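You operate a simulated robot arm through the tools that you are given. There is no shell and no other tool. Be economical: measure what you need, move in short steps, check, and stop when the job is done.

You are at the controls of a simulated robot arm. One attempt, no reset.

TASK
Weave two rows on the small loom.
Fine: loom lever at 1, then at 2; beat each row in, beater back; leave the lever upright.

The check looks at the end state, three seconds after you hand in, the way a careful person would. Anything else that was tipped, shoved, dropped, spilled or broken makes it a failure.

THE ROBOT
A 7-joint arm with a two-finger parallel gripper, fixed in place. Base frame: the origin is at the foot of the arm, x ahead of it, y to its left, z up. Units: mm, rad, N and s.
With the tool pointing down near the work surface it reaches from about 300 to 700 mm from the base axis. Its first joint turns from -1.152 to 1.152 rad. Payload 1.57 kg.
The TCP is the grasp point between the finger pads, 30 mm short of the fingertips. In the tool frame z runs along the fingers and y along their closing line. Largest opening 110 mm; finger width 24, thickness 12; the body of the gripper, 48 by 112 mm, starts 78 mm behind the TCP.
Orientation is told as [roll, pitch, yaw] about the base's x, y, z axes, in that order, counted from this pose: with the fingers straight down and closing along the base's y, the tool's x points along the base's -x, its y along +y and its z along -z.

THE INTERFACE
- The arm moves only by the tool move_arm. Its argument "targets" is a list of rows, each a list of 3 entries, a list of its own where there are three numbers: the shift along the base's x, y, z in units of 400 mm (1.0 is 400 mm), then the turn, a rotation vector about the base's x, y, z in units of 180 degrees (1.0 is 180 degrees), then the finger opening in mm, from 0 to 110. In form: [[[tx, ty, tz], [wx, wy, wz], gripper], ...]. A call has 1 to 10 rows; each row is the pose to reach, as a shift and turn from the pose commanded when the call began. A call with a number of a shift or a turn outside -1 to 1 is refused whole. Each row takes 0.2 s and may step no farther than 50 mm and 0.15 rad from the row before; otherwise, or with a gripper value out of range, the whole call is refused. A pose out of reach is approached as far as the arm can. The call stops where the force on the tool passes 70 N (or 10 N more than at its start, if that is more) or the arm is blocked; 0.2 s more then pass. Each finger travels about 108 mm/s and halts on what it meets, pressing with about 35 N; the grip force reading is that of the motor and also rises with nothing between the fingers. The clock runs only during rows and for 0.2 s after the last one: add rows that repeat a pose to give the fingers time. It gives the time, the measured TCP pose, the force on the tool (base axes), the opening and the grip force at its end, in the units of the frame above (readings bear some noise).
- Cameras (640 x 400 px; columns grow to the right, rows downward): "scene" is fixed at [174.7, -409.3, 1390.6]; the picture's right is [0.61, -0.79, 0.00], its down [-0.54, -0.42, -0.73] and it looks along [0.58, 0.44, -0.69] (base axes); focal length 368 px, centre (320, 200). "wrist" rides on the gripper at [-36, 0, -80] in the tool frame; the picture's right is [0.00, -1.00, 0.00], its down [0.97, 0.00, -0.24] and it looks along [0.24, 0.00, 0.97] (tool axes); focal length 218 px, centre (320, 200).
- camera(camera): a new picture of that camera. No time passes.
- point_at(camera, pixels): there is no depth. For up to 12 entries [column, row, z] of the newest picture of that camera ("zoom" is the newest enlarged one), the place [x, y] in the base frame at which the ray of that pixel passes the height z, good to about 2 mm. No time passes.
- zoom(camera, box): a new picture of the part [left, top, right, bottom] of that camera's present view, enlarged. No time passes.
- finish_job(): hands the job in; it is judged then, once.

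Go step by step. Measure first, check grasps and placings, and put right what went wrong. The budget is 80 turns and 54 pictures, counting those below and the enlarged ones. Unless the task says otherwise, let go and move clear before handing in, and close with one line.

The tools are called after "Request:" as name(argument=value, ...) on one line, values as JSON. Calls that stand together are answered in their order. move_arm: Moves the arm, as the interface text tells. Its arguments: {"type":"object","properties":{"targets":{"type":"array","items":{"type":"array"}}},"required":["targets"]} The other tools are called the same way: camera (camera) takes a picture; point_at (camera, pixels) gives the place at which the rays of pixels pass given heights; zoom (camera, box) takes an enlarged picture of a part of a camera's view; finish_job () hands the job in.

At the start:

```text
t: 0.0
position: [368.1, -17.7, 1130.1]
orientation: [0.0, -0.001, 0.001]
contact_force: [0.5, 0.4, -0.5]
grip_width: 109.9
grip_force: 0.1
```

scene: 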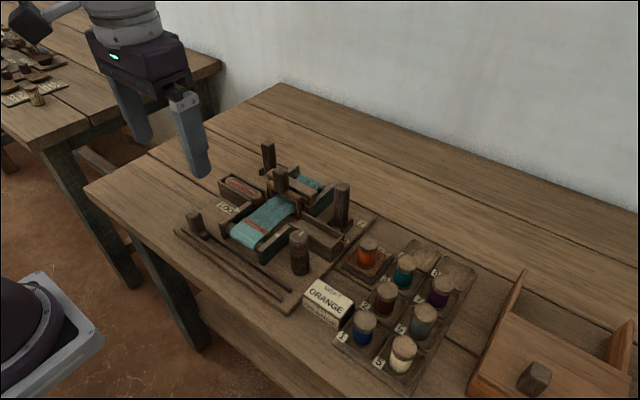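
wrist: 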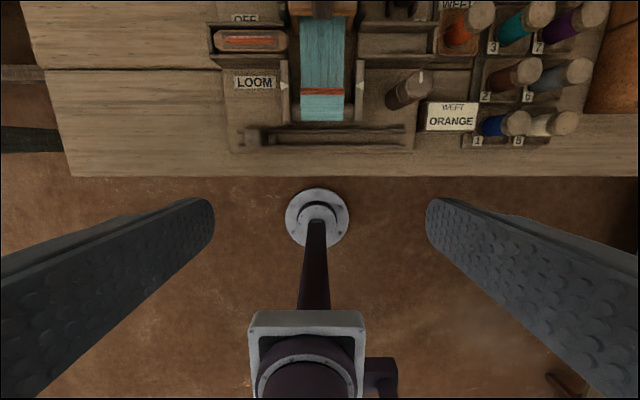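

The scene shows a loom near (280,220) with a lever, beater, shuttle and a weft card "ORANGE". I'll enlarge to understand the parts.

Request:
zoom(camera="scene", box=[160, 120, 380, 320])

Request:
zoom(camera="wrist", box=[200, 0, 460, 160])

Request:
zoom(camera="scene", box=[300, 220, 500, 390])

```text
2.00 times, centred on (270, 220) of scene
```

zoom: 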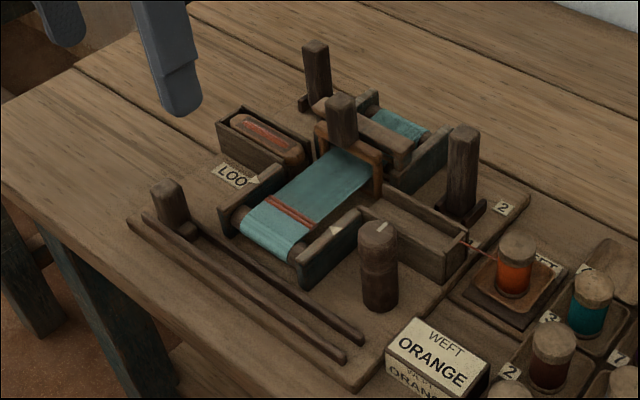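

```text
2.46 times, centred on (330, 80) of wrist
```

zoom: 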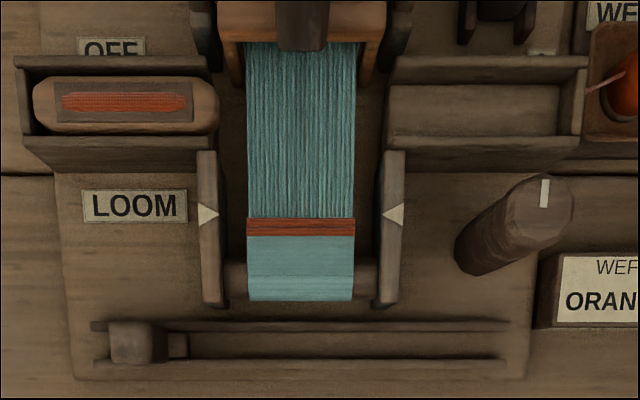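

```text
2.35 times, centred on (400, 305) of scene
```

zoom: 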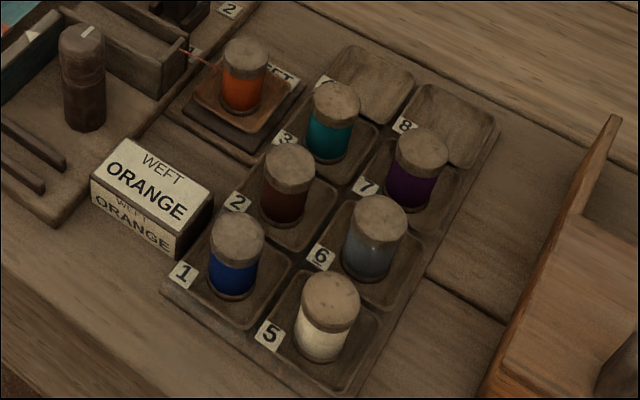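

The orange weft is mounted already; there are several posts plus labels "OFF" and "2" that I need to see from above. I'll measure some pixels and move the camera over the loom.

Request:
point_at(camera="wrist", pixels=[[322, 92, 880], [255, 83, 850], [245, 18, 850], [400, 90, 880], [255, 135, 850], [322, 5, 880]])

Request:
move_arm(targets=[[[0.12, 0, 0], [0, 0, 0], 110], [[0.24, 0, 0], [0, 0, 0], 110], [[0.36, 0, 0], [0, 0, 0], 110], [[0.42, 0, 0], [0, 0, 0], 110]])

Request:
camera(camera="wrist")

```text
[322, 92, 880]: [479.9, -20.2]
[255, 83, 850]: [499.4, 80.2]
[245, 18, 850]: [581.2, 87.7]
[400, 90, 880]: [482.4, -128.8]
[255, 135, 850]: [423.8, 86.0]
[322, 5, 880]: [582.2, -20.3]
```

```text
t: 1.0
position: [537.8, -17.4, 1129.4]
orientation: [-0.001, -0.001, -0.001]
contact_force: [-0.3, 0.9, -0.6]
grip_width: 110.1
grip_force: 0.0
```

```text
48 pictures are left
```

wrist: 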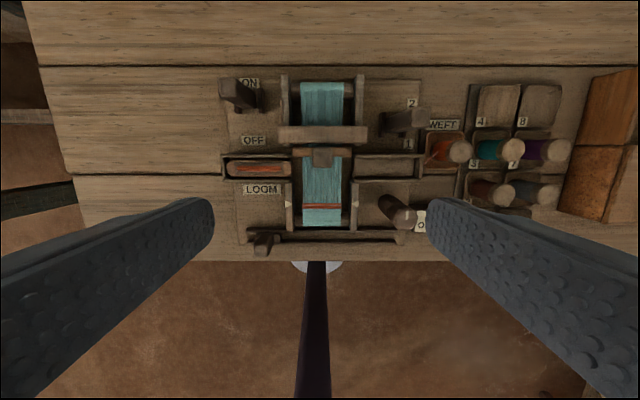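

Request:
zoom(camera="wrist", box=[210, 60, 450, 260])

Request:
zoom(camera="scene", box=[240, 130, 380, 240])

```text
2.00 times, centred on (330, 160) of wrist
```

zoom: 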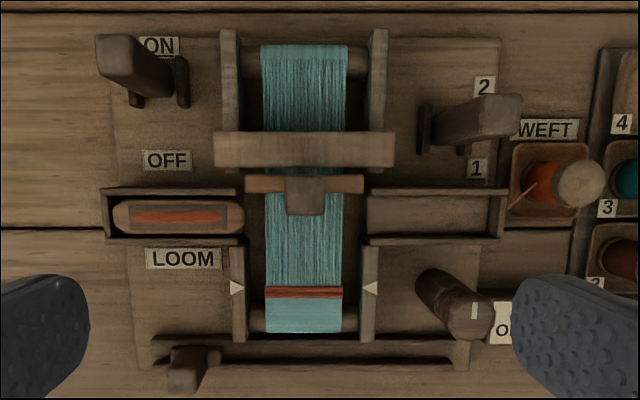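

```text
3.64 times, centred on (310, 185) of scene
```

zoom: 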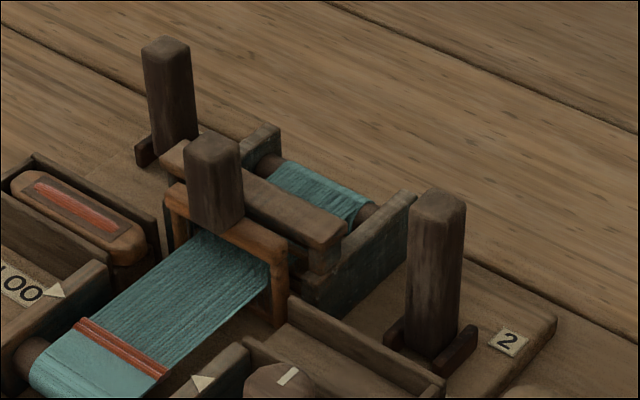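

Two posts sit at the back: the left one by ON/OFF, the right one by 1/2. The front slider and round knob are unclear, so I go lower for a closer look.

Request:
move_arm(targets=[[[0, 0, -0.12], [0, 0, 0], 110], [[0, 0, -0.22], [0, 0, 0], 110]])

Request:
camera(camera="wrist")

Request:
zoom(camera="wrist", box=[160, 40, 480, 240])

```text
t: 1.6
position: [535.3, -15.6, 1040.7]
orientation: [0.0, 0.0, 0.002]
contact_force: [-0.6, 0.1, 0.3]
grip_width: 110.1
grip_force: 0.0
```

```text
45 pictures are left
```

wrist: 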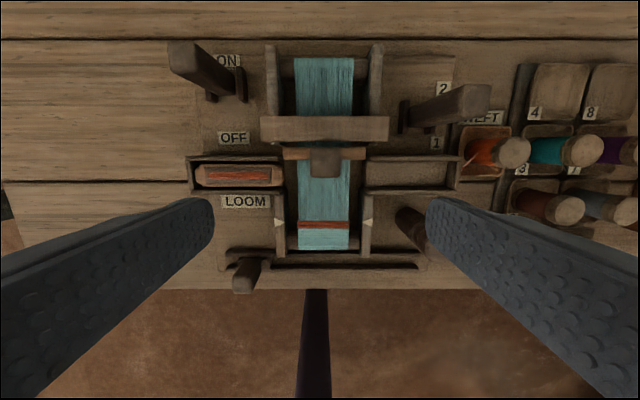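

```text
2.00 times, centred on (320, 140) of wrist
```

zoom: 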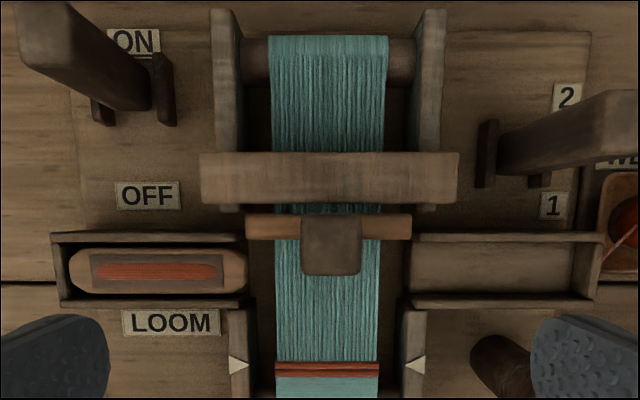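

To get post heights I'll triangulate the tops between both cameras: left (267,142), beater (280,168), right (342,185), slider (194,218), knob (300,236) in scene.

Request:
point_at(camera="scene", pixels=[[267.4, 142, 900], [267.4, 142, 940], [280.3, 168.5, 900], [280.3, 168.5, 940], [342, 185, 900], [342, 185, 940], [194, 214, 860], [194, 214, 900], [300, 234, 860], [300, 234, 900]])

Request:
point_at(camera="wrist", pixels=[[182, 50, 900], [182, 50, 940], [324, 165, 900], [324, 165, 940], [474, 95, 900], [474, 95, 940], [246, 278, 860], [246, 278, 900], [230, 62, 835], [232, 138, 835], [442, 88, 835], [436, 143, 835]])

```text
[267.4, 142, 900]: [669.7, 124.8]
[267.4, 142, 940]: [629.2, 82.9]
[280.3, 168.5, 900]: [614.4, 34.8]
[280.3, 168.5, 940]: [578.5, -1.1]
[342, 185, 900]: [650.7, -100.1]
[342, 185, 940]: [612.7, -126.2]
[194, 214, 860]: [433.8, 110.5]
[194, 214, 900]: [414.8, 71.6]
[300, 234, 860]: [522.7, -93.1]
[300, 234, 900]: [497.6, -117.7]
```

```text
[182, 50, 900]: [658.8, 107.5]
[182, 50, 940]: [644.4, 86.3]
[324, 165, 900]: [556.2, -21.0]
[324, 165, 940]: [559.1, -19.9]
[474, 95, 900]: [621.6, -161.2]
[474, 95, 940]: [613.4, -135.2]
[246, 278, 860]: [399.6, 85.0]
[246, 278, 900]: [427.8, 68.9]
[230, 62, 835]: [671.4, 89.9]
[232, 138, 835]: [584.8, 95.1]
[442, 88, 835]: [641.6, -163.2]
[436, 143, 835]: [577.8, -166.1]
```

Tops come out as: shed lever ≈(611,-131,943), left lever ≈(647,96,925), beater ≈(560,-20,960), slider ≈(422,71,895). I'll go above the 1/2 lever with a narrower opening and check alignment.

Request:
move_arm(targets=[[[0.06, -0.09, 0], [0, 0, 0], 70], [[0.12, -0.18, 0], [0, 0, 0], 70], [[0.1875, -0.28, 0], [0, 0, 0], 70], [[0.1875, -0.28, 0], [0, 0, 0], 70]])

Request:
camera(camera="wrist")

Request:
zoom(camera="scene", box=[240, 100, 400, 240])

```text
t: 2.6
position: [611.9, -129.7, 1041.3]
orientation: [0.0, 0.0, 0.0]
contact_force: [-0.5, -0.2, 0.2]
grip_width: 70.2
grip_force: 0.0
```

```text
43 pictures are left
```

wrist: 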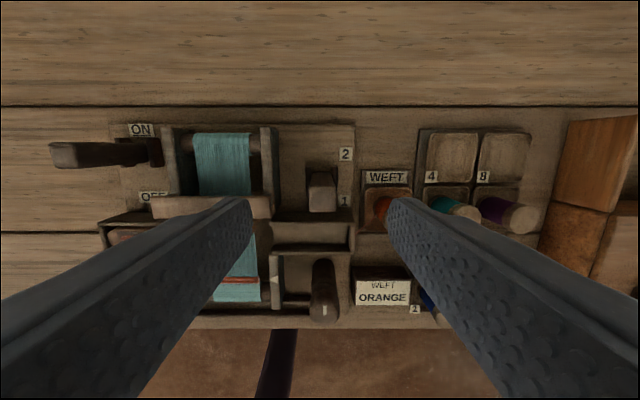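

```text
2.86 times, centred on (320, 170) of scene
```

zoom: 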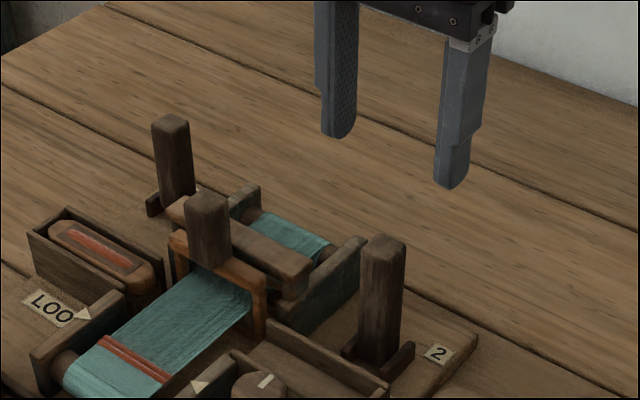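

Lever top at (322,203) is centred between the fingers at (245,200) and (395,200). Descend with a 50 mm opening and grip it at z≈925.

Request:
move_arm(targets=[[[0, 0, -0.1], [0, 0, 0], 50], [[0, 0, -0.2], [0, 0, 0], 50], [[0, 0, -0.29], [0, 0, 0], 50], [[0, 0, -0.29], [0, 0, 0], 20], [[0, 0, -0.29], [0, 0, 0], 10], [[0, 0, -0.29], [0, 0, 0], 10]])

Request:
zoom(camera="scene", box=[240, 100, 400, 240])

```text
t: 4.0
position: [609.8, -131.5, 925.5]
orientation: [-0.004, 0.0, -0.002]
contact_force: [2.8, -23.4, -4.5]
grip_width: 24.3
grip_force: 36.0
```

```text
2.86 times, centred on (320, 170) of scene
```

zoom: 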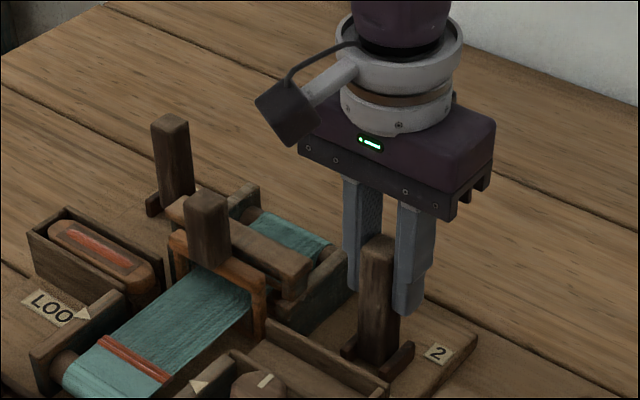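

Gripped at 24.3 mm. Tilt it toward 1 (−x) along an arc in small steps, with a slight y correction.

Request:
move_arm(targets=[[[-0.025, -0.005, -0.001], [0, 0, 0], 20], [[-0.05, -0.005, -0.006], [0, 0, 0], 20], [[-0.075, -0.005, -0.014], [0, 0, 0], 20]])

Request:
zoom(camera="scene", box=[200, 100, 400, 260])

```text
t: 4.8
position: [579.0, -129.8, 919.6]
orientation: [0.0, 0.005, 0.001]
contact_force: [0.4, -9.9, -2.3]
grip_width: 28.8
grip_force: 5.1
```

```text
2.50 times, centred on (300, 180) of scene
```

zoom: 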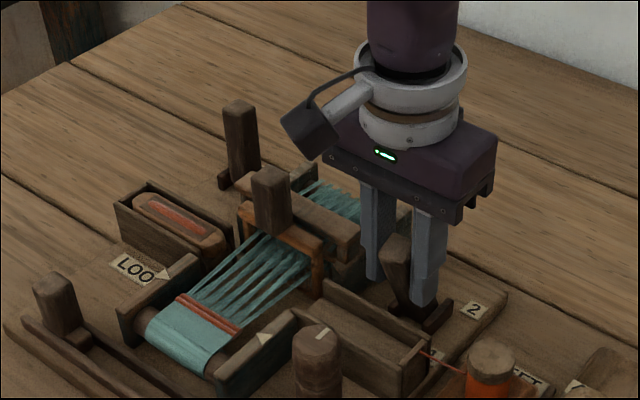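

The warp split into an open shed, so the lever works. Push slightly farther to find its stop.

Request:
move_arm(targets=[[[-0.02, 0, -0.01], [0, 0, 0], 20], [[-0.04, 0, -0.022], [0, 0, 0], 20]])

Request:
zoom(camera="scene", box=[200, 100, 400, 260])

```text
t: 5.4
position: [564.4, -131.5, 911.4]
orientation: [0.002, 0.002, 0.0]
contact_force: [2.8, -7.4, 2.0]
grip_width: 26.6
grip_force: 3.6
```

```text
2.50 times, centred on (300, 180) of scene
```

zoom: 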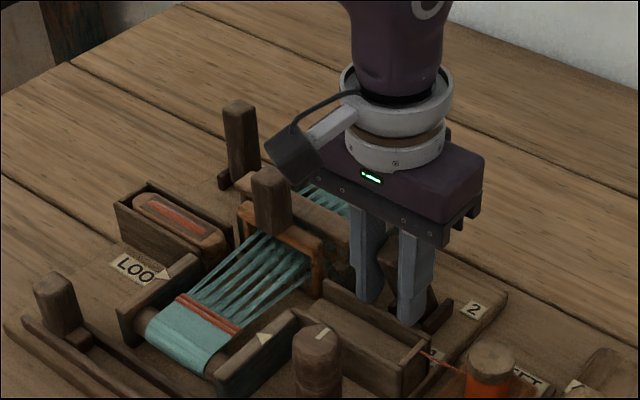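

The fingers slid on while the lever stayed, so it is at its stop. Release, rise, and check that it stays.

Request:
move_arm(targets=[[[0, 0, 0], [0, 0, 0], 50], [[0, 0, 0], [0, 0, 0], 50], [[0, 0, 0.12], [0, 0, 0], 50], [[0, 0, 0.24], [0, 0, 0], 50], [[0, 0, 0.32], [0, 0, 0], 50]])

Request:
camera(camera="wrist")

Request:
zoom(camera="scene", box=[160, 100, 400, 320])

```text
t: 6.6
position: [565.4, -129.1, 1038.9]
orientation: [0.0, 0.002, 0.0]
contact_force: [0.3, 0.0, 0.8]
grip_width: 50.3
grip_force: 0.1
```

```text
38 pictures are left
```

wrist: 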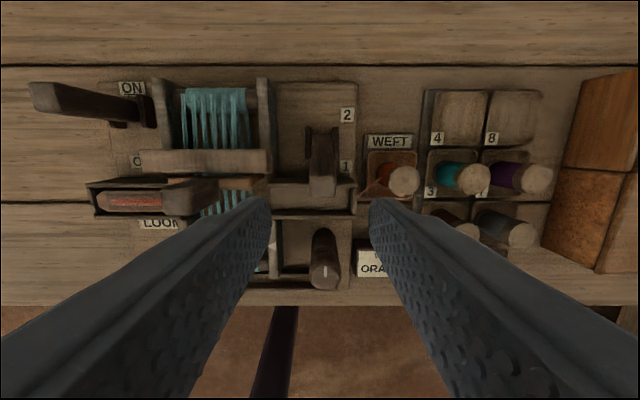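

```text
1.82 times, centred on (280, 210) of scene
```

zoom: 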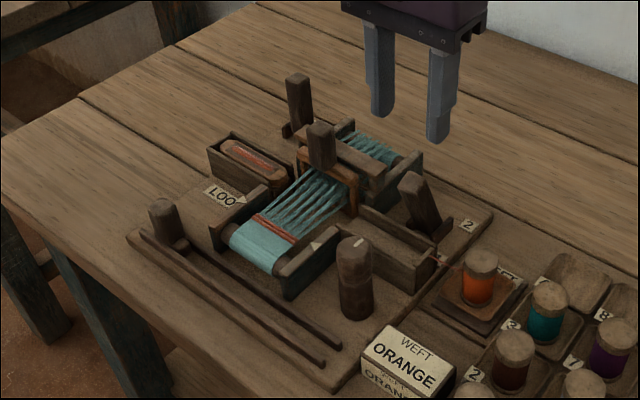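

Lever stays at 1 and the shed is open. Next go above the front slider handle (scene ≈(194,214)).

Request:
move_arm(targets=[[[-0.06, 0.084, 0], [0, 0, 0], 60], [[-0.12, 0.168, 0], [0, 0, 0], 60], [[-0.18, 0.252, 0], [0, 0, 0], 60], [[-0.24, 0.337, 0], [0, 0, 0], 60], [[-0.3, 0.421, 0], [0, 0, 0], 60], [[-0.358, 0.505, 0], [0, 0, 0], 60], [[-0.358, 0.505, 0], [0, 0, 0], 60]])

Request:
camera(camera="wrist")

Request:
zoom(camera="scene", box=[120, 120, 280, 260])

```text
t: 8.2
position: [422.0, 69.2, 1040.9]
orientation: [0.0, -0.001, 0.001]
contact_force: [0.1, 0.6, -0.7]
grip_width: 60.2
grip_force: 0.0
```

```text
36 pictures are left
```

wrist: 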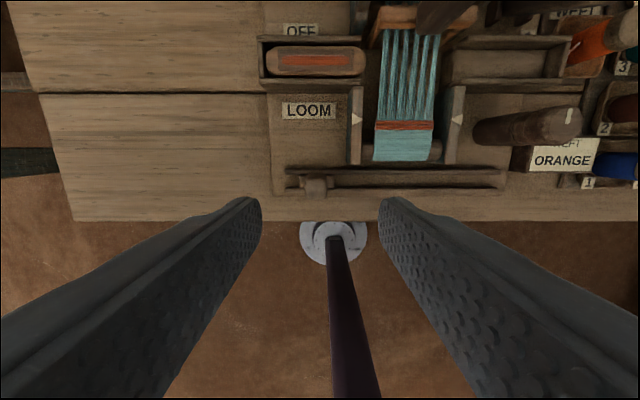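

```text
2.86 times, centred on (200, 190) of scene
```

zoom: 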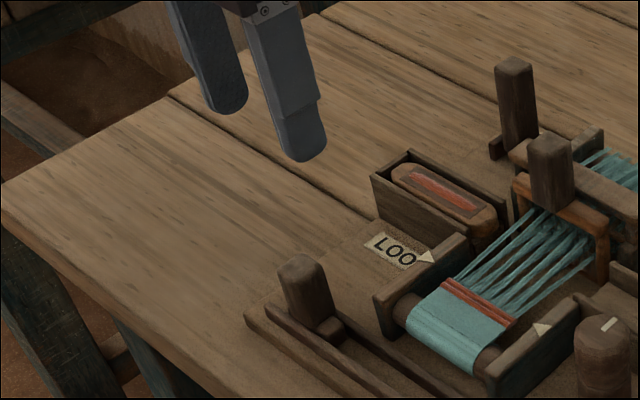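

Handle top resolves to about (414,72,899). Shift a few mm, descend to z≈890 and grip.

Request:
move_arm(targets=[[[-0.018, 0.004, -0.1], [0, 0, 0], 60], [[-0.018, 0.004, -0.2], [0, 0, 0], 60], [[-0.018, 0.004, -0.3], [0, 0, 0], 60], [[-0.018, 0.004, -0.375], [0, 0, 0], 60], [[-0.018, 0.004, -0.375], [0, 0, 0], 20], [[-0.018, 0.004, -0.375], [0, 0, 0], 10], [[-0.018, 0.004, -0.375], [0, 0, 0], 10]])

Request:
zoom(camera="scene", box=[120, 120, 280, 260])

```text
t: 9.8
position: [415.7, 71.8, 889.8]
orientation: [-0.001, 0.0, 0.0]
contact_force: [-1.1, 1.2, -10.9]
grip_width: 24.1
grip_force: 36.6
```

```text
2.86 times, centred on (200, 190) of scene
```

zoom: 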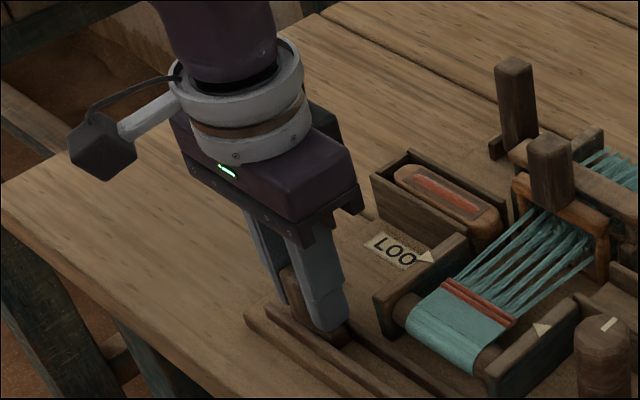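

Gripped (24.1 mm). Slide it 40 mm to the right and watch the shuttle.

Request:
move_arm(targets=[[[0, -0.03, 0], [0, 0, 0], 10], [[0, -0.065, 0], [0, 0, 0], 10], [[0, -0.1, 0], [0, 0, 0], 10]])

Request:
zoom(camera="scene", box=[160, 100, 400, 320])

```text
t: 10.6
position: [414.9, 32.4, 889.3]
orientation: [0.0, -0.001, 0.0]
contact_force: [-5.6, 0.6, 9.3]
grip_width: 24.3
grip_force: 36.2
```

```text
1.82 times, centred on (280, 210) of scene
```

zoom: 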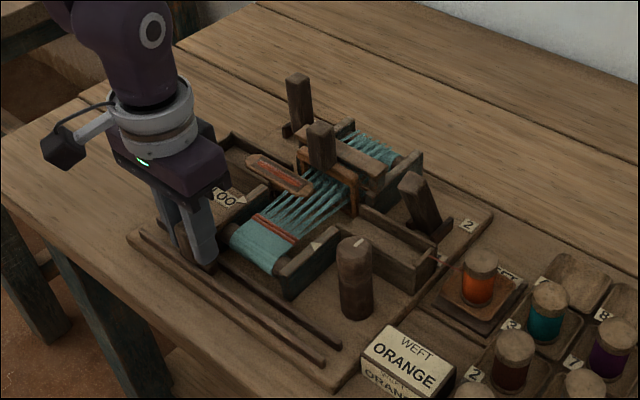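

The shuttle follows the slider. Continue rightwards.

Request:
move_arm(targets=[[[0, -0.05, 0], [0, 0, 0], 10], [[0, -0.1, 0], [0, 0, 0], 10], [[0, -0.15, 0], [0, 0, 0], 10], [[0, -0.2, 0], [0, 0, 0], 10], [[0, -0.25, 0], [0, 0, 0], 10], [[0, -0.28, 0], [0, 0, 0], 10]])

Request:
zoom(camera="scene", box=[160, 100, 400, 320])

```text
t: 12.0
position: [415.9, -78.9, 889.3]
orientation: [0.0, -0.002, -0.001]
contact_force: [0.3, 0.7, 36.4]
grip_width: 24.1
grip_force: 36.2
```

```text
1.82 times, centred on (280, 210) of scene
```

zoom: 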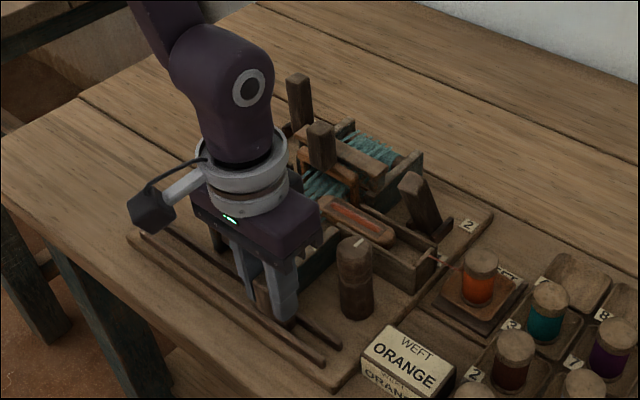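

Shuttle is entering the right box. Relieve the 36 N vertical load slightly and go on to the end stop.

Request:
move_arm(targets=[[[0, -0.03, 0.004], [0, 0, 0], 10], [[0, -0.06, 0.004], [0, 0, 0], 10], [[0, -0.09, 0.004], [0, 0, 0], 10], [[0, -0.11, 0.004], [0, 0, 0], 10], [[0, -0.13, 0.004], [0, 0, 0], 10]])

Request:
zoom(camera="scene", box=[160, 100, 400, 320])

```text
t: 13.1
position: [414.9, -114.8, 890.6]
orientation: [0.012, 0.005, 0.014]
contact_force: [-0.7, 23.9, 7.8]
grip_width: 24.9
grip_force: 36.5
stopped in row 5: the force on the tool passed its limit (the readings are from after the stop); the commanded pose is now the measured one
```

```text
1.82 times, centred on (280, 210) of scene
```

zoom: 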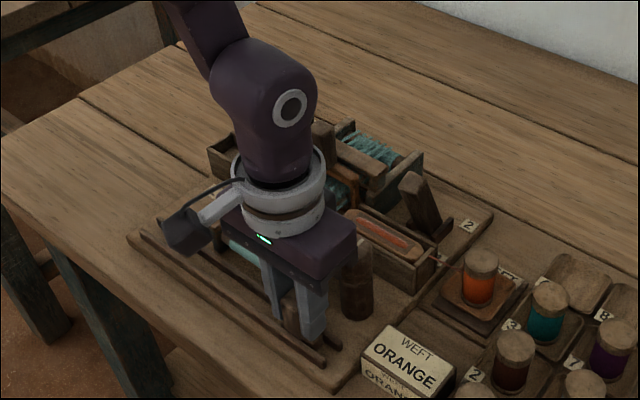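

End stop reached at y≈−115 with the shuttle in the right box. Release, straighten, rise, and move above the beater handle.

Request:
move_arm(targets=[[[0, 0, 0], [-0.004, -0.0015, -0.0045], 60], [[0, 0, 0], [-0.004, -0.0015, -0.0045], 60], [[0, 0, 0.12], [-0.004, -0.0015, -0.0045], 60], [[0, 0, 0.24], [-0.004, -0.0015, -0.0045], 60], [[0, 0, 0.36], [-0.004, -0.0015, -0.0045], 60], [[0.09, 0.06, 0.4], [-0.004, -0.0015, -0.0045], 60], [[0.18, 0.12, 0.4], [-0.004, -0.0015, -0.0045], 60], [[0.27, 0.18, 0.4], [-0.004, -0.0015, -0.0045], 60], [[0.363, 0.2375, 0.4], [-0.004, -0.0015, -0.0045], 60], [[0.363, 0.2375, 0.4], [-0.004, -0.0015, -0.0045], 60]])

Request:
camera(camera="wrist")

Request:
zoom(camera="scene", box=[160, 100, 400, 320])

```text
t: 15.3
position: [560.6, -23.3, 1050.5]
orientation: [-0.002, 0.003, -0.004]
contact_force: [-0.1, 0.1, 0.2]
grip_width: 59.9
grip_force: 0.0
```

```text
30 pictures are left
```

wrist: 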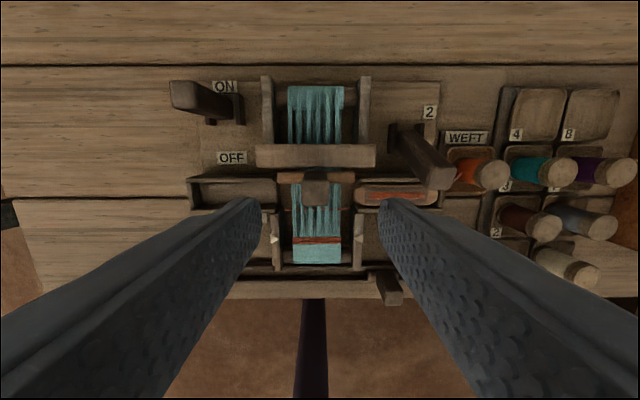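

```text
1.82 times, centred on (280, 210) of scene
```

zoom: 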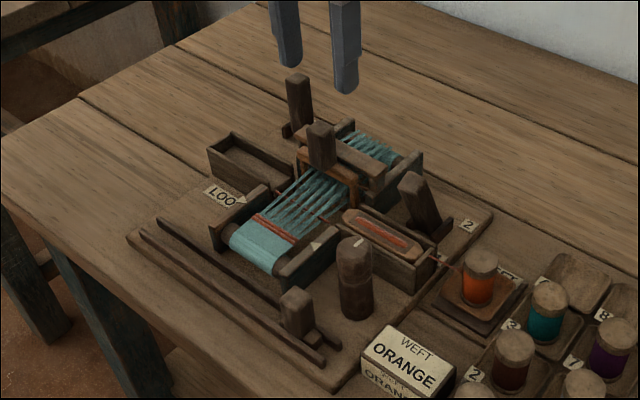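

The laid weft shows at wrist (287,210); handle top at ~(318,190) → about (560,−21,960). Descend to z≈948 and grip the beater handle.

Request:
move_arm(targets=[[[-0.008, 0.004, -0.1], [0, 0, 0], 60], [[-0.008, 0.004, -0.2], [0, 0, 0], 60], [[-0.008, 0.004, -0.255], [0, 0, 0], 60], [[-0.008, 0.004, -0.255], [0, 0, 0], 20], [[-0.008, 0.004, -0.255], [0, 0, 0], 10], [[-0.008, 0.004, -0.255], [0, 0, 0], 10]])

Request:
zoom(camera="scene", box=[200, 100, 360, 240])

```text
t: 16.7
position: [558.7, -20.0, 950.7]
orientation: [0.0, 0.003, -0.003]
contact_force: [-0.9, 13.3, -4.0]
grip_width: 24.6
grip_force: 36.2
```

```text
2.86 times, centred on (280, 170) of scene
```

zoom: 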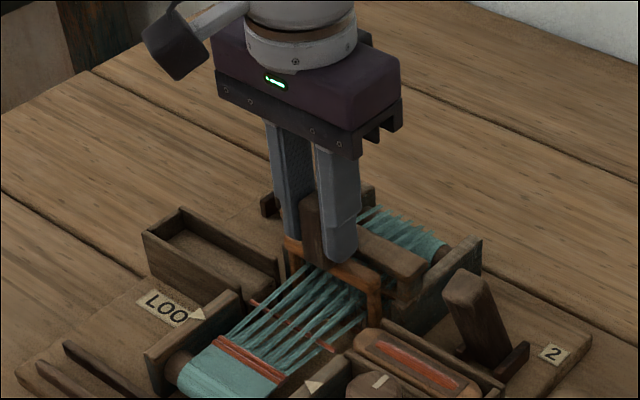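

Handle gripped, weft lies in the shed. Pull 25 mm toward the fell and look.

Request:
move_arm(targets=[[[-0.02, 0, 0], [0, 0, 0], 10], [[-0.04, 0, 0], [0, 0, 0], 10], [[-0.0625, 0, 0], [0, 0, 0], 10]])

Request:
zoom(camera="scene", box=[200, 100, 360, 240])

```text
t: 17.5
position: [531.9, -20.1, 950.0]
orientation: [0.001, -0.002, 0.0]
contact_force: [0.8, 29.8, 24.6]
grip_width: 24.3
grip_force: 36.4
```

```text
2.86 times, centred on (280, 170) of scene
```

zoom: 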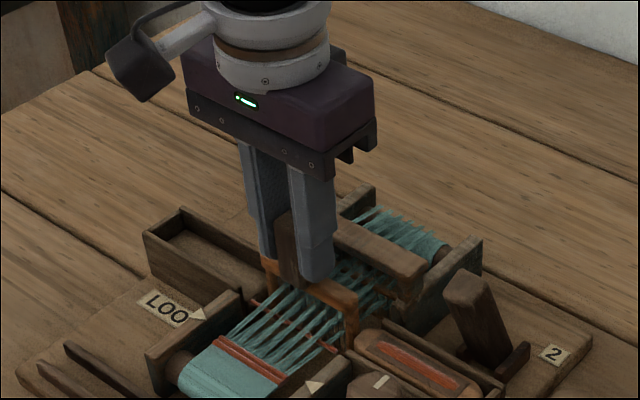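

The beater slides forward with the handle. Continue until it reaches the fell (≈x 480–490).

Request:
move_arm(targets=[[[-0.025, 0.003, 0.002], [0, 0, 0], 10], [[-0.05, 0.003, 0.002], [0, 0, 0], 10], [[-0.075, 0.003, 0.002], [0, 0, 0], 10], [[-0.1, 0.003, 0.002], [0, 0, 0], 10], [[-0.125, 0.003, 0.002], [0, 0, 0], 10]])

Request:
zoom(camera="scene", box=[200, 100, 360, 240])

```text
t: 18.7
position: [483.4, -19.0, 949.2]
orientation: [-0.001, -0.006, -0.001]
contact_force: [19.7, 18.7, 22.3]
grip_width: 24.7
grip_force: 36.0
```

```text
2.86 times, centred on (280, 170) of scene
```

zoom: 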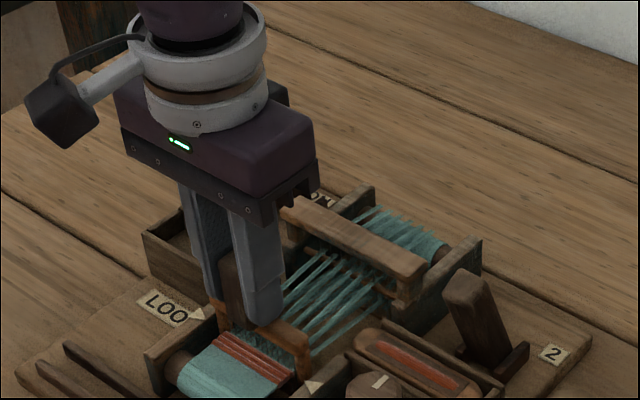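

Force in x is rising (20 N) and a new orange stripe is appearing. Press a bit more to seat it.

Request:
move_arm(targets=[[[-0.01, 0, 0], [0, 0, 0], 10], [[-0.02, 0, 0], [0, 0, 0], 10], [[-0.03, 0, 0], [0, 0, 0], 10]])

Request:
zoom(camera="scene", box=[200, 160, 320, 260])

```text
t: 19.5
position: [468.4, -21.8, 948.9]
orientation: [-0.005, 0.006, -0.004]
contact_force: [-0.7, 0.2, -0.2]
grip_width: 9.9
grip_force: 0.0
```

```text
4.00 times, centred on (260, 210) of scene
```

zoom: 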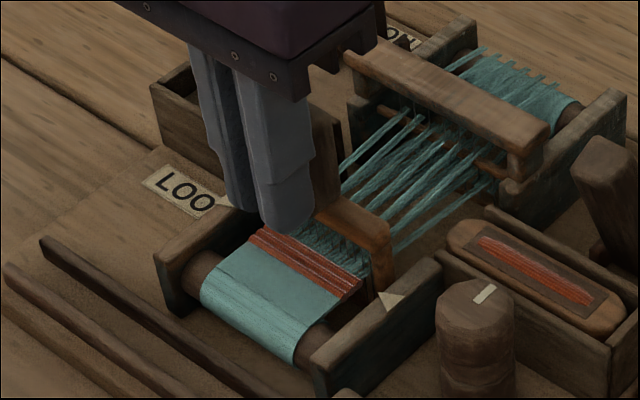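

The fingers slipped off the front of the handle (opening 10), the beater having met its stop at the fell. Rise and inspect from above.

Request:
move_arm(targets=[[[0, 0, 0.1], [0, 0, 0], 10], [[0.05, 0, 0.2], [0, 0, 0], 60], [[0.09, 0, 0.2], [0, 0, 0], 60], [[0.09, 0, 0.2], [0, 0, 0], 60]])

Request:
camera(camera="wrist")

Request:
zoom(camera="scene", box=[200, 140, 340, 260])

```text
t: 20.5
position: [506.1, -19.1, 1030.2]
orientation: [-0.002, 0.001, -0.003]
contact_force: [-0.2, 0.7, -0.4]
grip_width: 60.0
grip_force: 0.2
```

```text
24 pictures are left
```

wrist: 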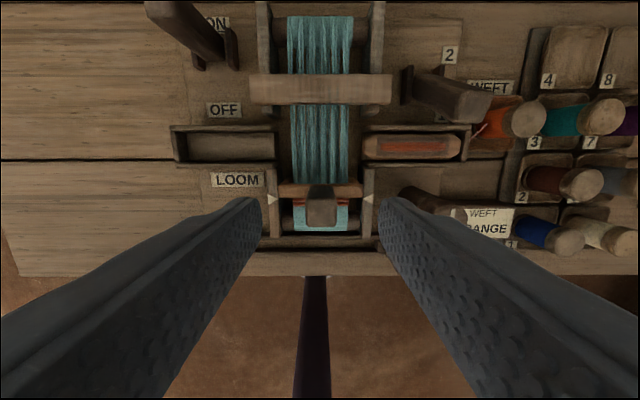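

```text
3.33 times, centred on (270, 200) of scene
```

zoom: 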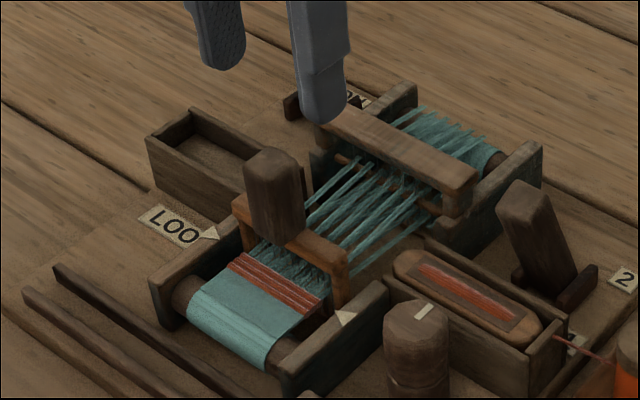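

The beater stands at the triangles with a third orange stripe formed. I'll regrip the handle centred (x≈494), press forward once more to check it is at its stop.

Request:
move_arm(targets=[[[-0.03, -0.003, -0.1], [0, 0, 0], 60], [[-0.03, -0.003, -0.205], [0, 0, 0], 60], [[-0.03, -0.003, -0.205], [0, 0, 0], 20], [[-0.03, -0.003, -0.205], [0, 0, 0], 10], [[-0.03, -0.003, -0.205], [0, 0, 0], 10], [[-0.045, -0.003, -0.205], [0, 0, 0], 10], [[-0.05, -0.003, -0.205], [0, 0, 0], 10]])

```text
t: 22.1
position: [486.1, -20.0, 945.6]
orientation: [0.001, -0.001, -0.003]
contact_force: [13.1, 12.9, -34.6]
grip_width: 24.5
grip_force: 35.7
```

Resistance appears immediately, so it's at the stop. Now return the beater all the way back until it meets its rest.

Request:
move_arm(targets=[[[-0.008, 0, 0.003], [0, 0, 0], 10], [[0.03, 0, 0.005], [0, 0, 0], 10], [[0.07, 0, 0.005], [0, 0, 0], 10], [[0.11, 0, 0.005], [0, 0, 0], 10], [[0.145, 0, 0.005], [0, 0, 0], 10], [[0.17, 0, 0.005], [0, 0, 0], 10], [[0.185, 0, 0.005], [0, 0, 0], 10], [[0.195, 0, 0.005], [0, 0, 0], 10]])

Request:
zoom(camera="scene", box=[200, 140, 340, 260])

```text
t: 23.9
position: [560.9, -21.2, 949.8]
orientation: [0.003, 0.01, -0.003]
contact_force: [-37.2, 31.0, -4.5]
grip_width: 24.7
grip_force: 36.7
```

```text
3.33 times, centred on (270, 200) of scene
```

zoom: 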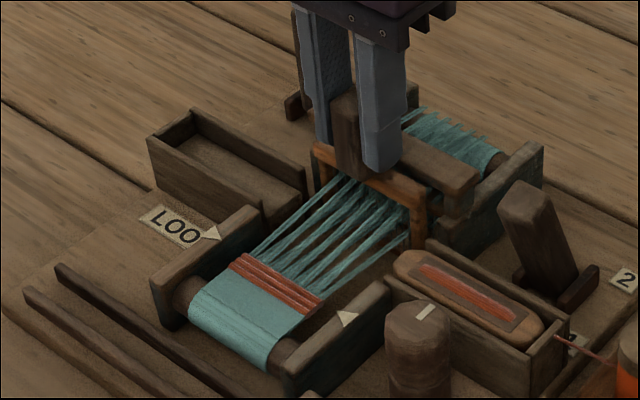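

Row one is beaten in and the beater is against its rest. Release, rise, go to the shed lever and grip it in its tilted place (580,−131,922).

Request:
move_arm(targets=[[[-0.005, 0, 0], [0, 0, 0], 60], [[-0.005, 0, 0], [0, 0, 0], 60], [[-0.005, 0, 0.12], [0, 0, 0], 60], [[-0.005, 0, 0.22], [0, 0, 0], 50], [[0.02, -0.09, 0.22], [0, 0, 0], 50], [[0.043, -0.18, 0.22], [0, 0, 0], 50], [[0.043, -0.276, 0.22], [0, 0, 0], 50], [[0.043, -0.276, 0.12], [0, 0, 0], 50], [[0.043, -0.276, 0.02], [0, 0, 0], 50], [[0.043, -0.276, -0.067], [0, 0, 0], 50]])

Request:
move_arm(targets=[[[0, 0, 0], [0, 0, 0], 20], [[0, 0, 0], [0, 0, 0], 10], [[0, 0, 0], [0, 0, 0], 10]])

Request:
zoom(camera="scene", box=[240, 120, 400, 260])

```text
t: 26.1
position: [579.7, -132.9, 921.2]
orientation: [-0.002, 0.0, -0.002]
contact_force: [-0.3, -0.6, 0.1]
grip_width: 49.9
grip_force: 0.1
```

```text
t: 26.9
position: [579.6, -132.3, 921.1]
orientation: [0.0, 0.002, -0.002]
contact_force: [1.5, 6.1, -4.5]
grip_width: 24.2
grip_force: 36.4
```

```text
2.86 times, centred on (320, 190) of scene
```

zoom: 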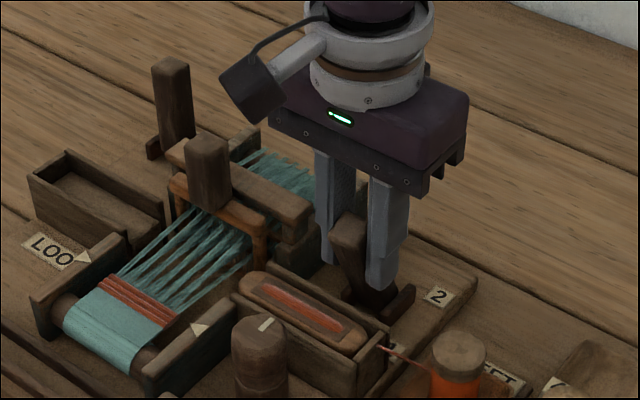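

Gripped. Swing it over the top to 2 (+x ≈ 62 mm).

Request:
move_arm(targets=[[[0.03, 0, 0.008], [0, 0, 0], 10], [[0.06, 0, 0.013], [0, 0, 0], 10], [[0.09, 0, 0.013], [0, 0, 0], 10], [[0.12, 0, 0.008], [0, 0, 0], 10], [[0.15, 0, 0], [0, 0, 0], 10], [[0.163, 0, -0.005], [0, 0, 0], 10]])

Request:
zoom(camera="scene", box=[240, 120, 400, 260])

```text
t: 28.3
position: [646.3, -131.7, 921.4]
orientation: [-0.002, 0.0, -0.001]
contact_force: [-6.2, 3.6, 13.7]
grip_width: 24.4
grip_force: 36.2
```

```text
2.86 times, centred on (320, 190) of scene
```

zoom: 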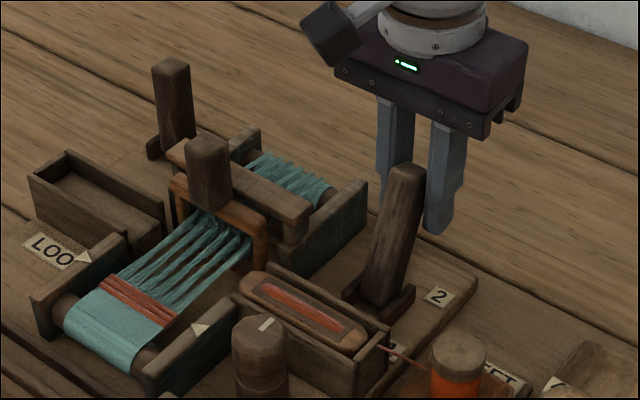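

Shed 2 is open. Release, rise, and return to the slider handle at (415,−114).

Request:
move_arm(targets=[[[0, 0, 0], [0, 0, 0], 46], [[0, 0, 0], [0, 0, 0], 46], [[0, 0, 0.12], [0, 0, 0], 46], [[0, 0, 0.22], [0, 0, 0], 46], [[-0.09, 0.01, 0.3], [0, 0, 0], 46], [[-0.21, 0.02, 0.3], [0, 0, 0], 46], [[-0.33, 0.03, 0.3], [0, 0, 0], 46], [[-0.45, 0.04, 0.3], [0, 0, 0], 46], [[-0.57, 0.0425, 0.3], [0, 0, 0], 46], [[-0.5775, 0.0425, 0.3], [0, 0, 0], 46]])

Request:
camera(camera="wrist")

Request:
camera(camera="scene")

```text
t: 30.5
position: [415.3, -114.4, 1039.5]
orientation: [-0.003, -0.001, -0.005]
contact_force: [-0.5, -0.8, 0.3]
grip_width: 46.1
grip_force: 0.1
```

```text
19 pictures are left
```

wrist: 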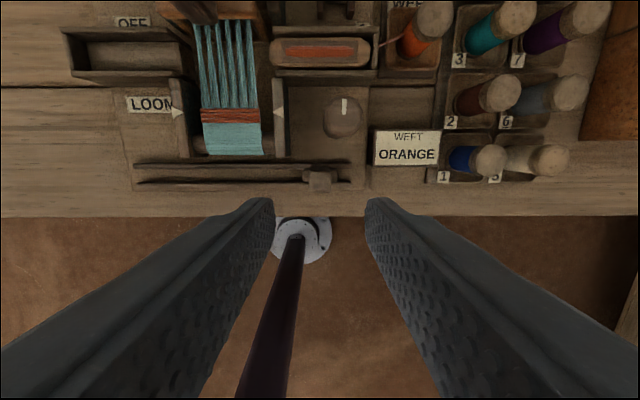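

```text
18 pictures are left
```

scene: 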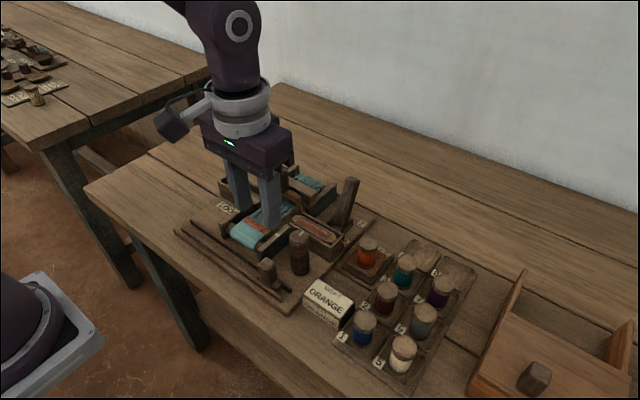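

Handle at wrist (319,181) is centred; the weft card (375+) is clear. Descend and grip.

Request:
move_arm(targets=[[[0.003, 0, -0.1], [0, 0, 0], 46], [[0.003, 0, -0.2], [0, 0, 0], 46], [[0.003, 0, -0.3], [0, 0, 0], 46], [[0.003, 0, -0.372], [0, 0, 0], 46], [[0.003, 0, -0.372], [0, 0, 0], 20], [[0.003, 0, -0.372], [0, 0, 0], 10], [[0.003, 0, -0.372], [0, 0, 0], 10]])

Request:
move_arm(targets=[[[0, 0.04, 0], [0, 0, 0], 10], [[0, 0.08, 0], [0, 0, 0], 10], [[0, 0.12, 0], [0, 0, 0], 10], [[0, 0.16, 0], [0, 0, 0], 10], [[0, 0.2, 0], [0, 0, 0], 10], [[0, 0.24, 0], [0, 0, 0], 10], [[0, 0.28, 0], [0, 0, 0], 10]])

Request:
zoom(camera="scene", box=[160, 100, 400, 320])

```text
t: 32.1
position: [417.2, -113.8, 890.9]
orientation: [-0.002, 0.001, -0.003]
contact_force: [-2.0, -1.0, -6.0]
grip_width: 24.2
grip_force: 36.3
```

```text
t: 33.7
position: [416.7, -4.3, 892.1]
orientation: [-0.003, -0.004, -0.002]
contact_force: [6.7, -0.2, 21.9]
grip_width: 24.4
grip_force: 36.1
```

```text
1.82 times, centred on (280, 210) of scene
```

zoom: 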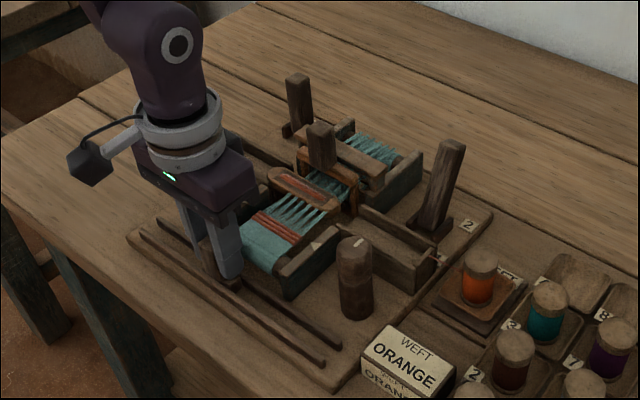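

The shuttle is midway through the shed. Continue to the left end stop.

Request:
move_arm(targets=[[[0, 0.04, 0.002], [0, 0, 0], 10], [[0, 0.08, 0.002], [0, 0, 0], 10], [[0, 0.12, 0.002], [0, 0, 0], 10], [[0, 0.16, 0.002], [0, 0, 0], 10], [[0, 0.185, 0.002], [0, 0, 0], 10], [[0, 0.197, 0.002], [0, 0, 0], 10], [[0, 0.207, 0.002], [0, 0, 0], 10]])

Request:
zoom(camera="scene", box=[160, 100, 400, 320])

```text
t: 35.3
position: [416.6, 76.5, 891.0]
orientation: [-0.006, 0.005, -0.006]
contact_force: [14.3, -36.2, 4.9]
grip_width: 24.6
grip_force: 36.1
```

```text
1.82 times, centred on (280, 210) of scene
```

zoom: 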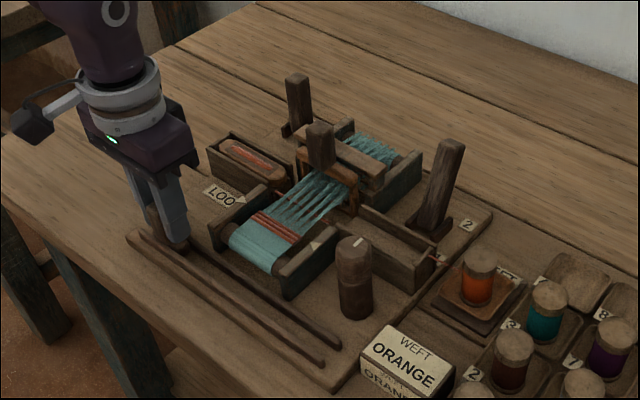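

The shuttle is home on the left. Release, rise and go to the beater handle.

Request:
move_arm(targets=[[[0, -0.008, 0], [0, 0, 0], 60], [[0, -0.008, 0], [0, 0, 0], 60], [[0, -0.008, 0.12], [0, 0, 0], 60], [[0, -0.008, 0.24], [0, 0, 0], 60], [[0, -0.008, 0.36], [0, 0, 0], 60], [[0.09, -0.07, 0.38], [0, 0, 0], 60], [[0.18, -0.135, 0.38], [0, 0, 0], 60], [[0.27, -0.2, 0.38], [0, 0, 0], 60], [[0.353, -0.25, 0.38], [0, 0, 0], 60], [[0.353, -0.25, 0.38], [0, 0, 0], 60]])

Request:
camera(camera="wrist")

```text
t: 37.5
position: [556.1, -21.7, 1045.1]
orientation: [-0.004, 0.001, -0.001]
contact_force: [0.3, 0.1, -0.2]
grip_width: 59.9
grip_force: 0.0
```

```text
15 pictures are left
```

wrist: 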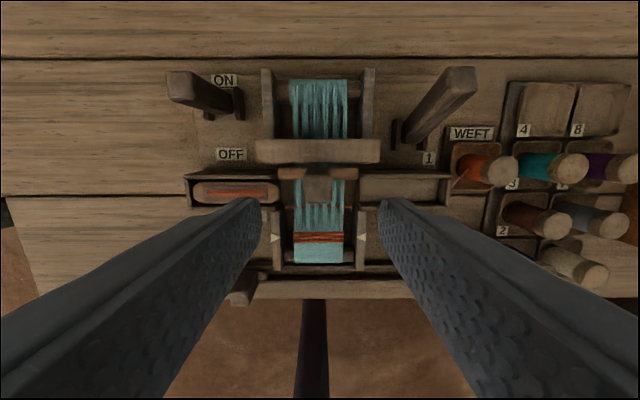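

Aligned over the handle (318,185). Descend, grip and check the weft.

Request:
move_arm(targets=[[[0.003, 0.002, -0.1], [0, 0, 0], 60], [[0.003, 0.002, -0.2], [0, 0, 0], 60], [[0.003, 0.002, -0.2375], [0, 0, 0], 60], [[0.003, 0.002, -0.2375], [0, 0, 0], 20], [[0.003, 0.002, -0.2375], [0, 0, 0], 10], [[0.003, 0.002, -0.2375], [0, 0, 0], 10]])

Request:
zoom(camera="scene", box=[200, 140, 340, 260])

```text
t: 38.9
position: [557.2, -20.4, 948.7]
orientation: [-0.002, 0.003, -0.002]
contact_force: [-0.2, -6.0, -6.0]
grip_width: 24.5
grip_force: 35.9
```

```text
3.33 times, centred on (270, 200) of scene
```

zoom: 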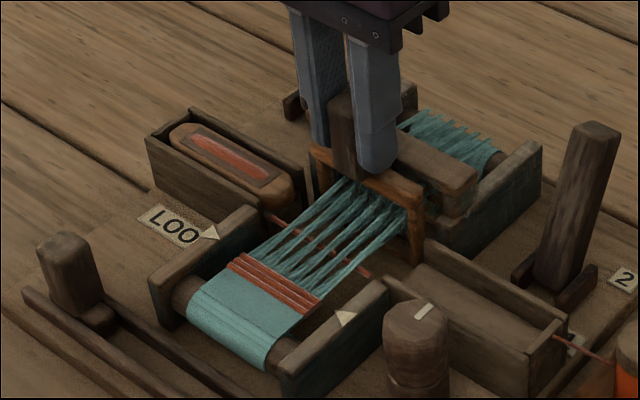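

The second weft lies in the shed (270,218 to 370,275). Beat it in, slower near the fell.

Request:
move_arm(targets=[[[-0.03, 0, 0], [0, 0, 0], 10], [[-0.06, 0, 0], [0, 0, 0], 10], [[-0.09, 0, 0], [0, 0, 0], 10], [[-0.12, 0, 0], [0, 0, 0], 10], [[-0.15, 0, 0], [0, 0, 0], 10], [[-0.168, 0, 0], [0, 0, 0], 10], [[-0.178, 0, 0], [0, 0, 0], 10], [[-0.185, 0, 0], [0, 0, 0], 10], [[-0.188, 0, 0], [0, 0, 0], 10]])

Request:
zoom(camera="scene", box=[200, 140, 340, 260])

```text
t: 40.9
position: [487.3, -20.0, 950.5]
orientation: [0.0, -0.009, -0.002]
contact_force: [37.8, -13.4, -2.9]
grip_width: 24.5
grip_force: 36.3
```

```text
3.33 times, centred on (270, 200) of scene
```

zoom: 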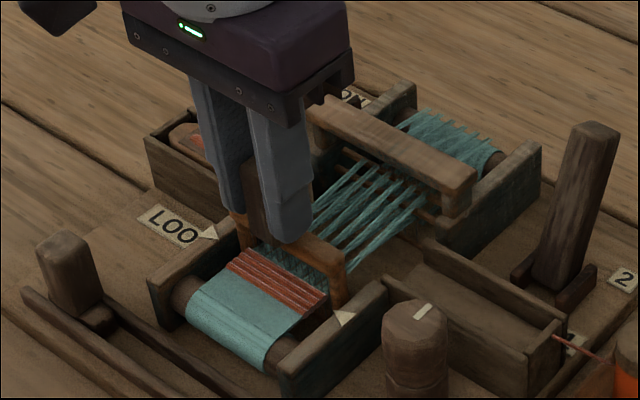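

Solid stop at 38 N, and a further stripe formed. Return the beater to its rest.

Request:
move_arm(targets=[[[0.03, 0, 0], [0, 0, 0], 10], [[0.07, 0, 0], [0, 0, 0], 10], [[0.11, 0, 0], [0, 0, 0], 10], [[0.145, 0, 0], [0, 0, 0], 10], [[0.175, 0, 0], [0, 0, 0], 10], [[0.192, 0, 0], [0, 0, 0], 10], [[0.202, 0, 0], [0, 0, 0], 10]])

Request:
zoom(camera="scene", box=[200, 140, 340, 260])

```text
t: 42.5
position: [560.3, -19.8, 947.8]
orientation: [-0.001, 0.016, -0.006]
contact_force: [-38.1, -20.3, -1.9]
grip_width: 25.0
grip_force: 36.9
```

```text
3.33 times, centred on (270, 200) of scene
```

zoom: 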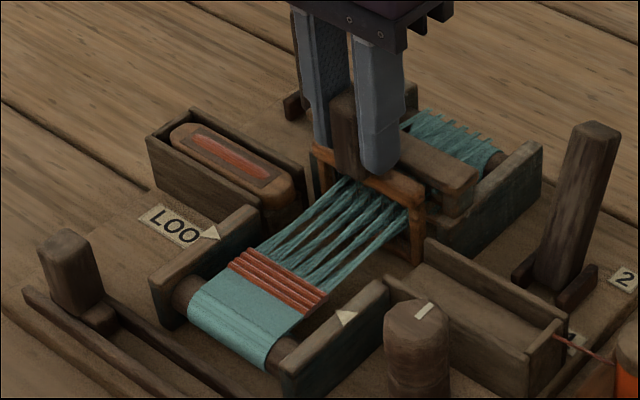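

Row two is in and the beater rests back. Release and go to the shed lever at its 2 position (643,−131,921).

Request:
move_arm(targets=[[[-0.006, 0, 0], [0, 0, 0], 60], [[-0.006, 0, 0], [0, 0, 0], 60], [[-0.006, 0, 0.12], [0, 0, 0], 60], [[-0.006, 0, 0.24], [0, 0, 0], 50], [[0.06, -0.09, 0.24], [0, 0, 0], 50], [[0.13, -0.18, 0.24], [0, 0, 0], 50], [[0.2, -0.276, 0.22], [0, 0, 0], 50], [[0.2, -0.276, 0.12], [0, 0, 0], 50], [[0.2, -0.276, 0.02], [0, 0, 0], 50], [[0.2, -0.276, -0.067], [0, 0, 0], 50]])

Request:
move_arm(targets=[[[0, 0, 0], [0, 0, 0], 20], [[0, 0, 0], [0, 0, 0], 10], [[0, 0, 0], [0, 0, 0], 10]])

```text
t: 44.7
position: [643.4, -129.0, 921.0]
orientation: [-0.001, 0.002, -0.004]
contact_force: [-0.2, -0.7, -0.3]
grip_width: 50.1
grip_force: 0.0
```

```text
t: 45.5
position: [643.1, -131.8, 920.3]
orientation: [-0.005, 0.003, -0.005]
contact_force: [0.7, -21.1, -8.1]
grip_width: 24.6
grip_force: 35.6
```

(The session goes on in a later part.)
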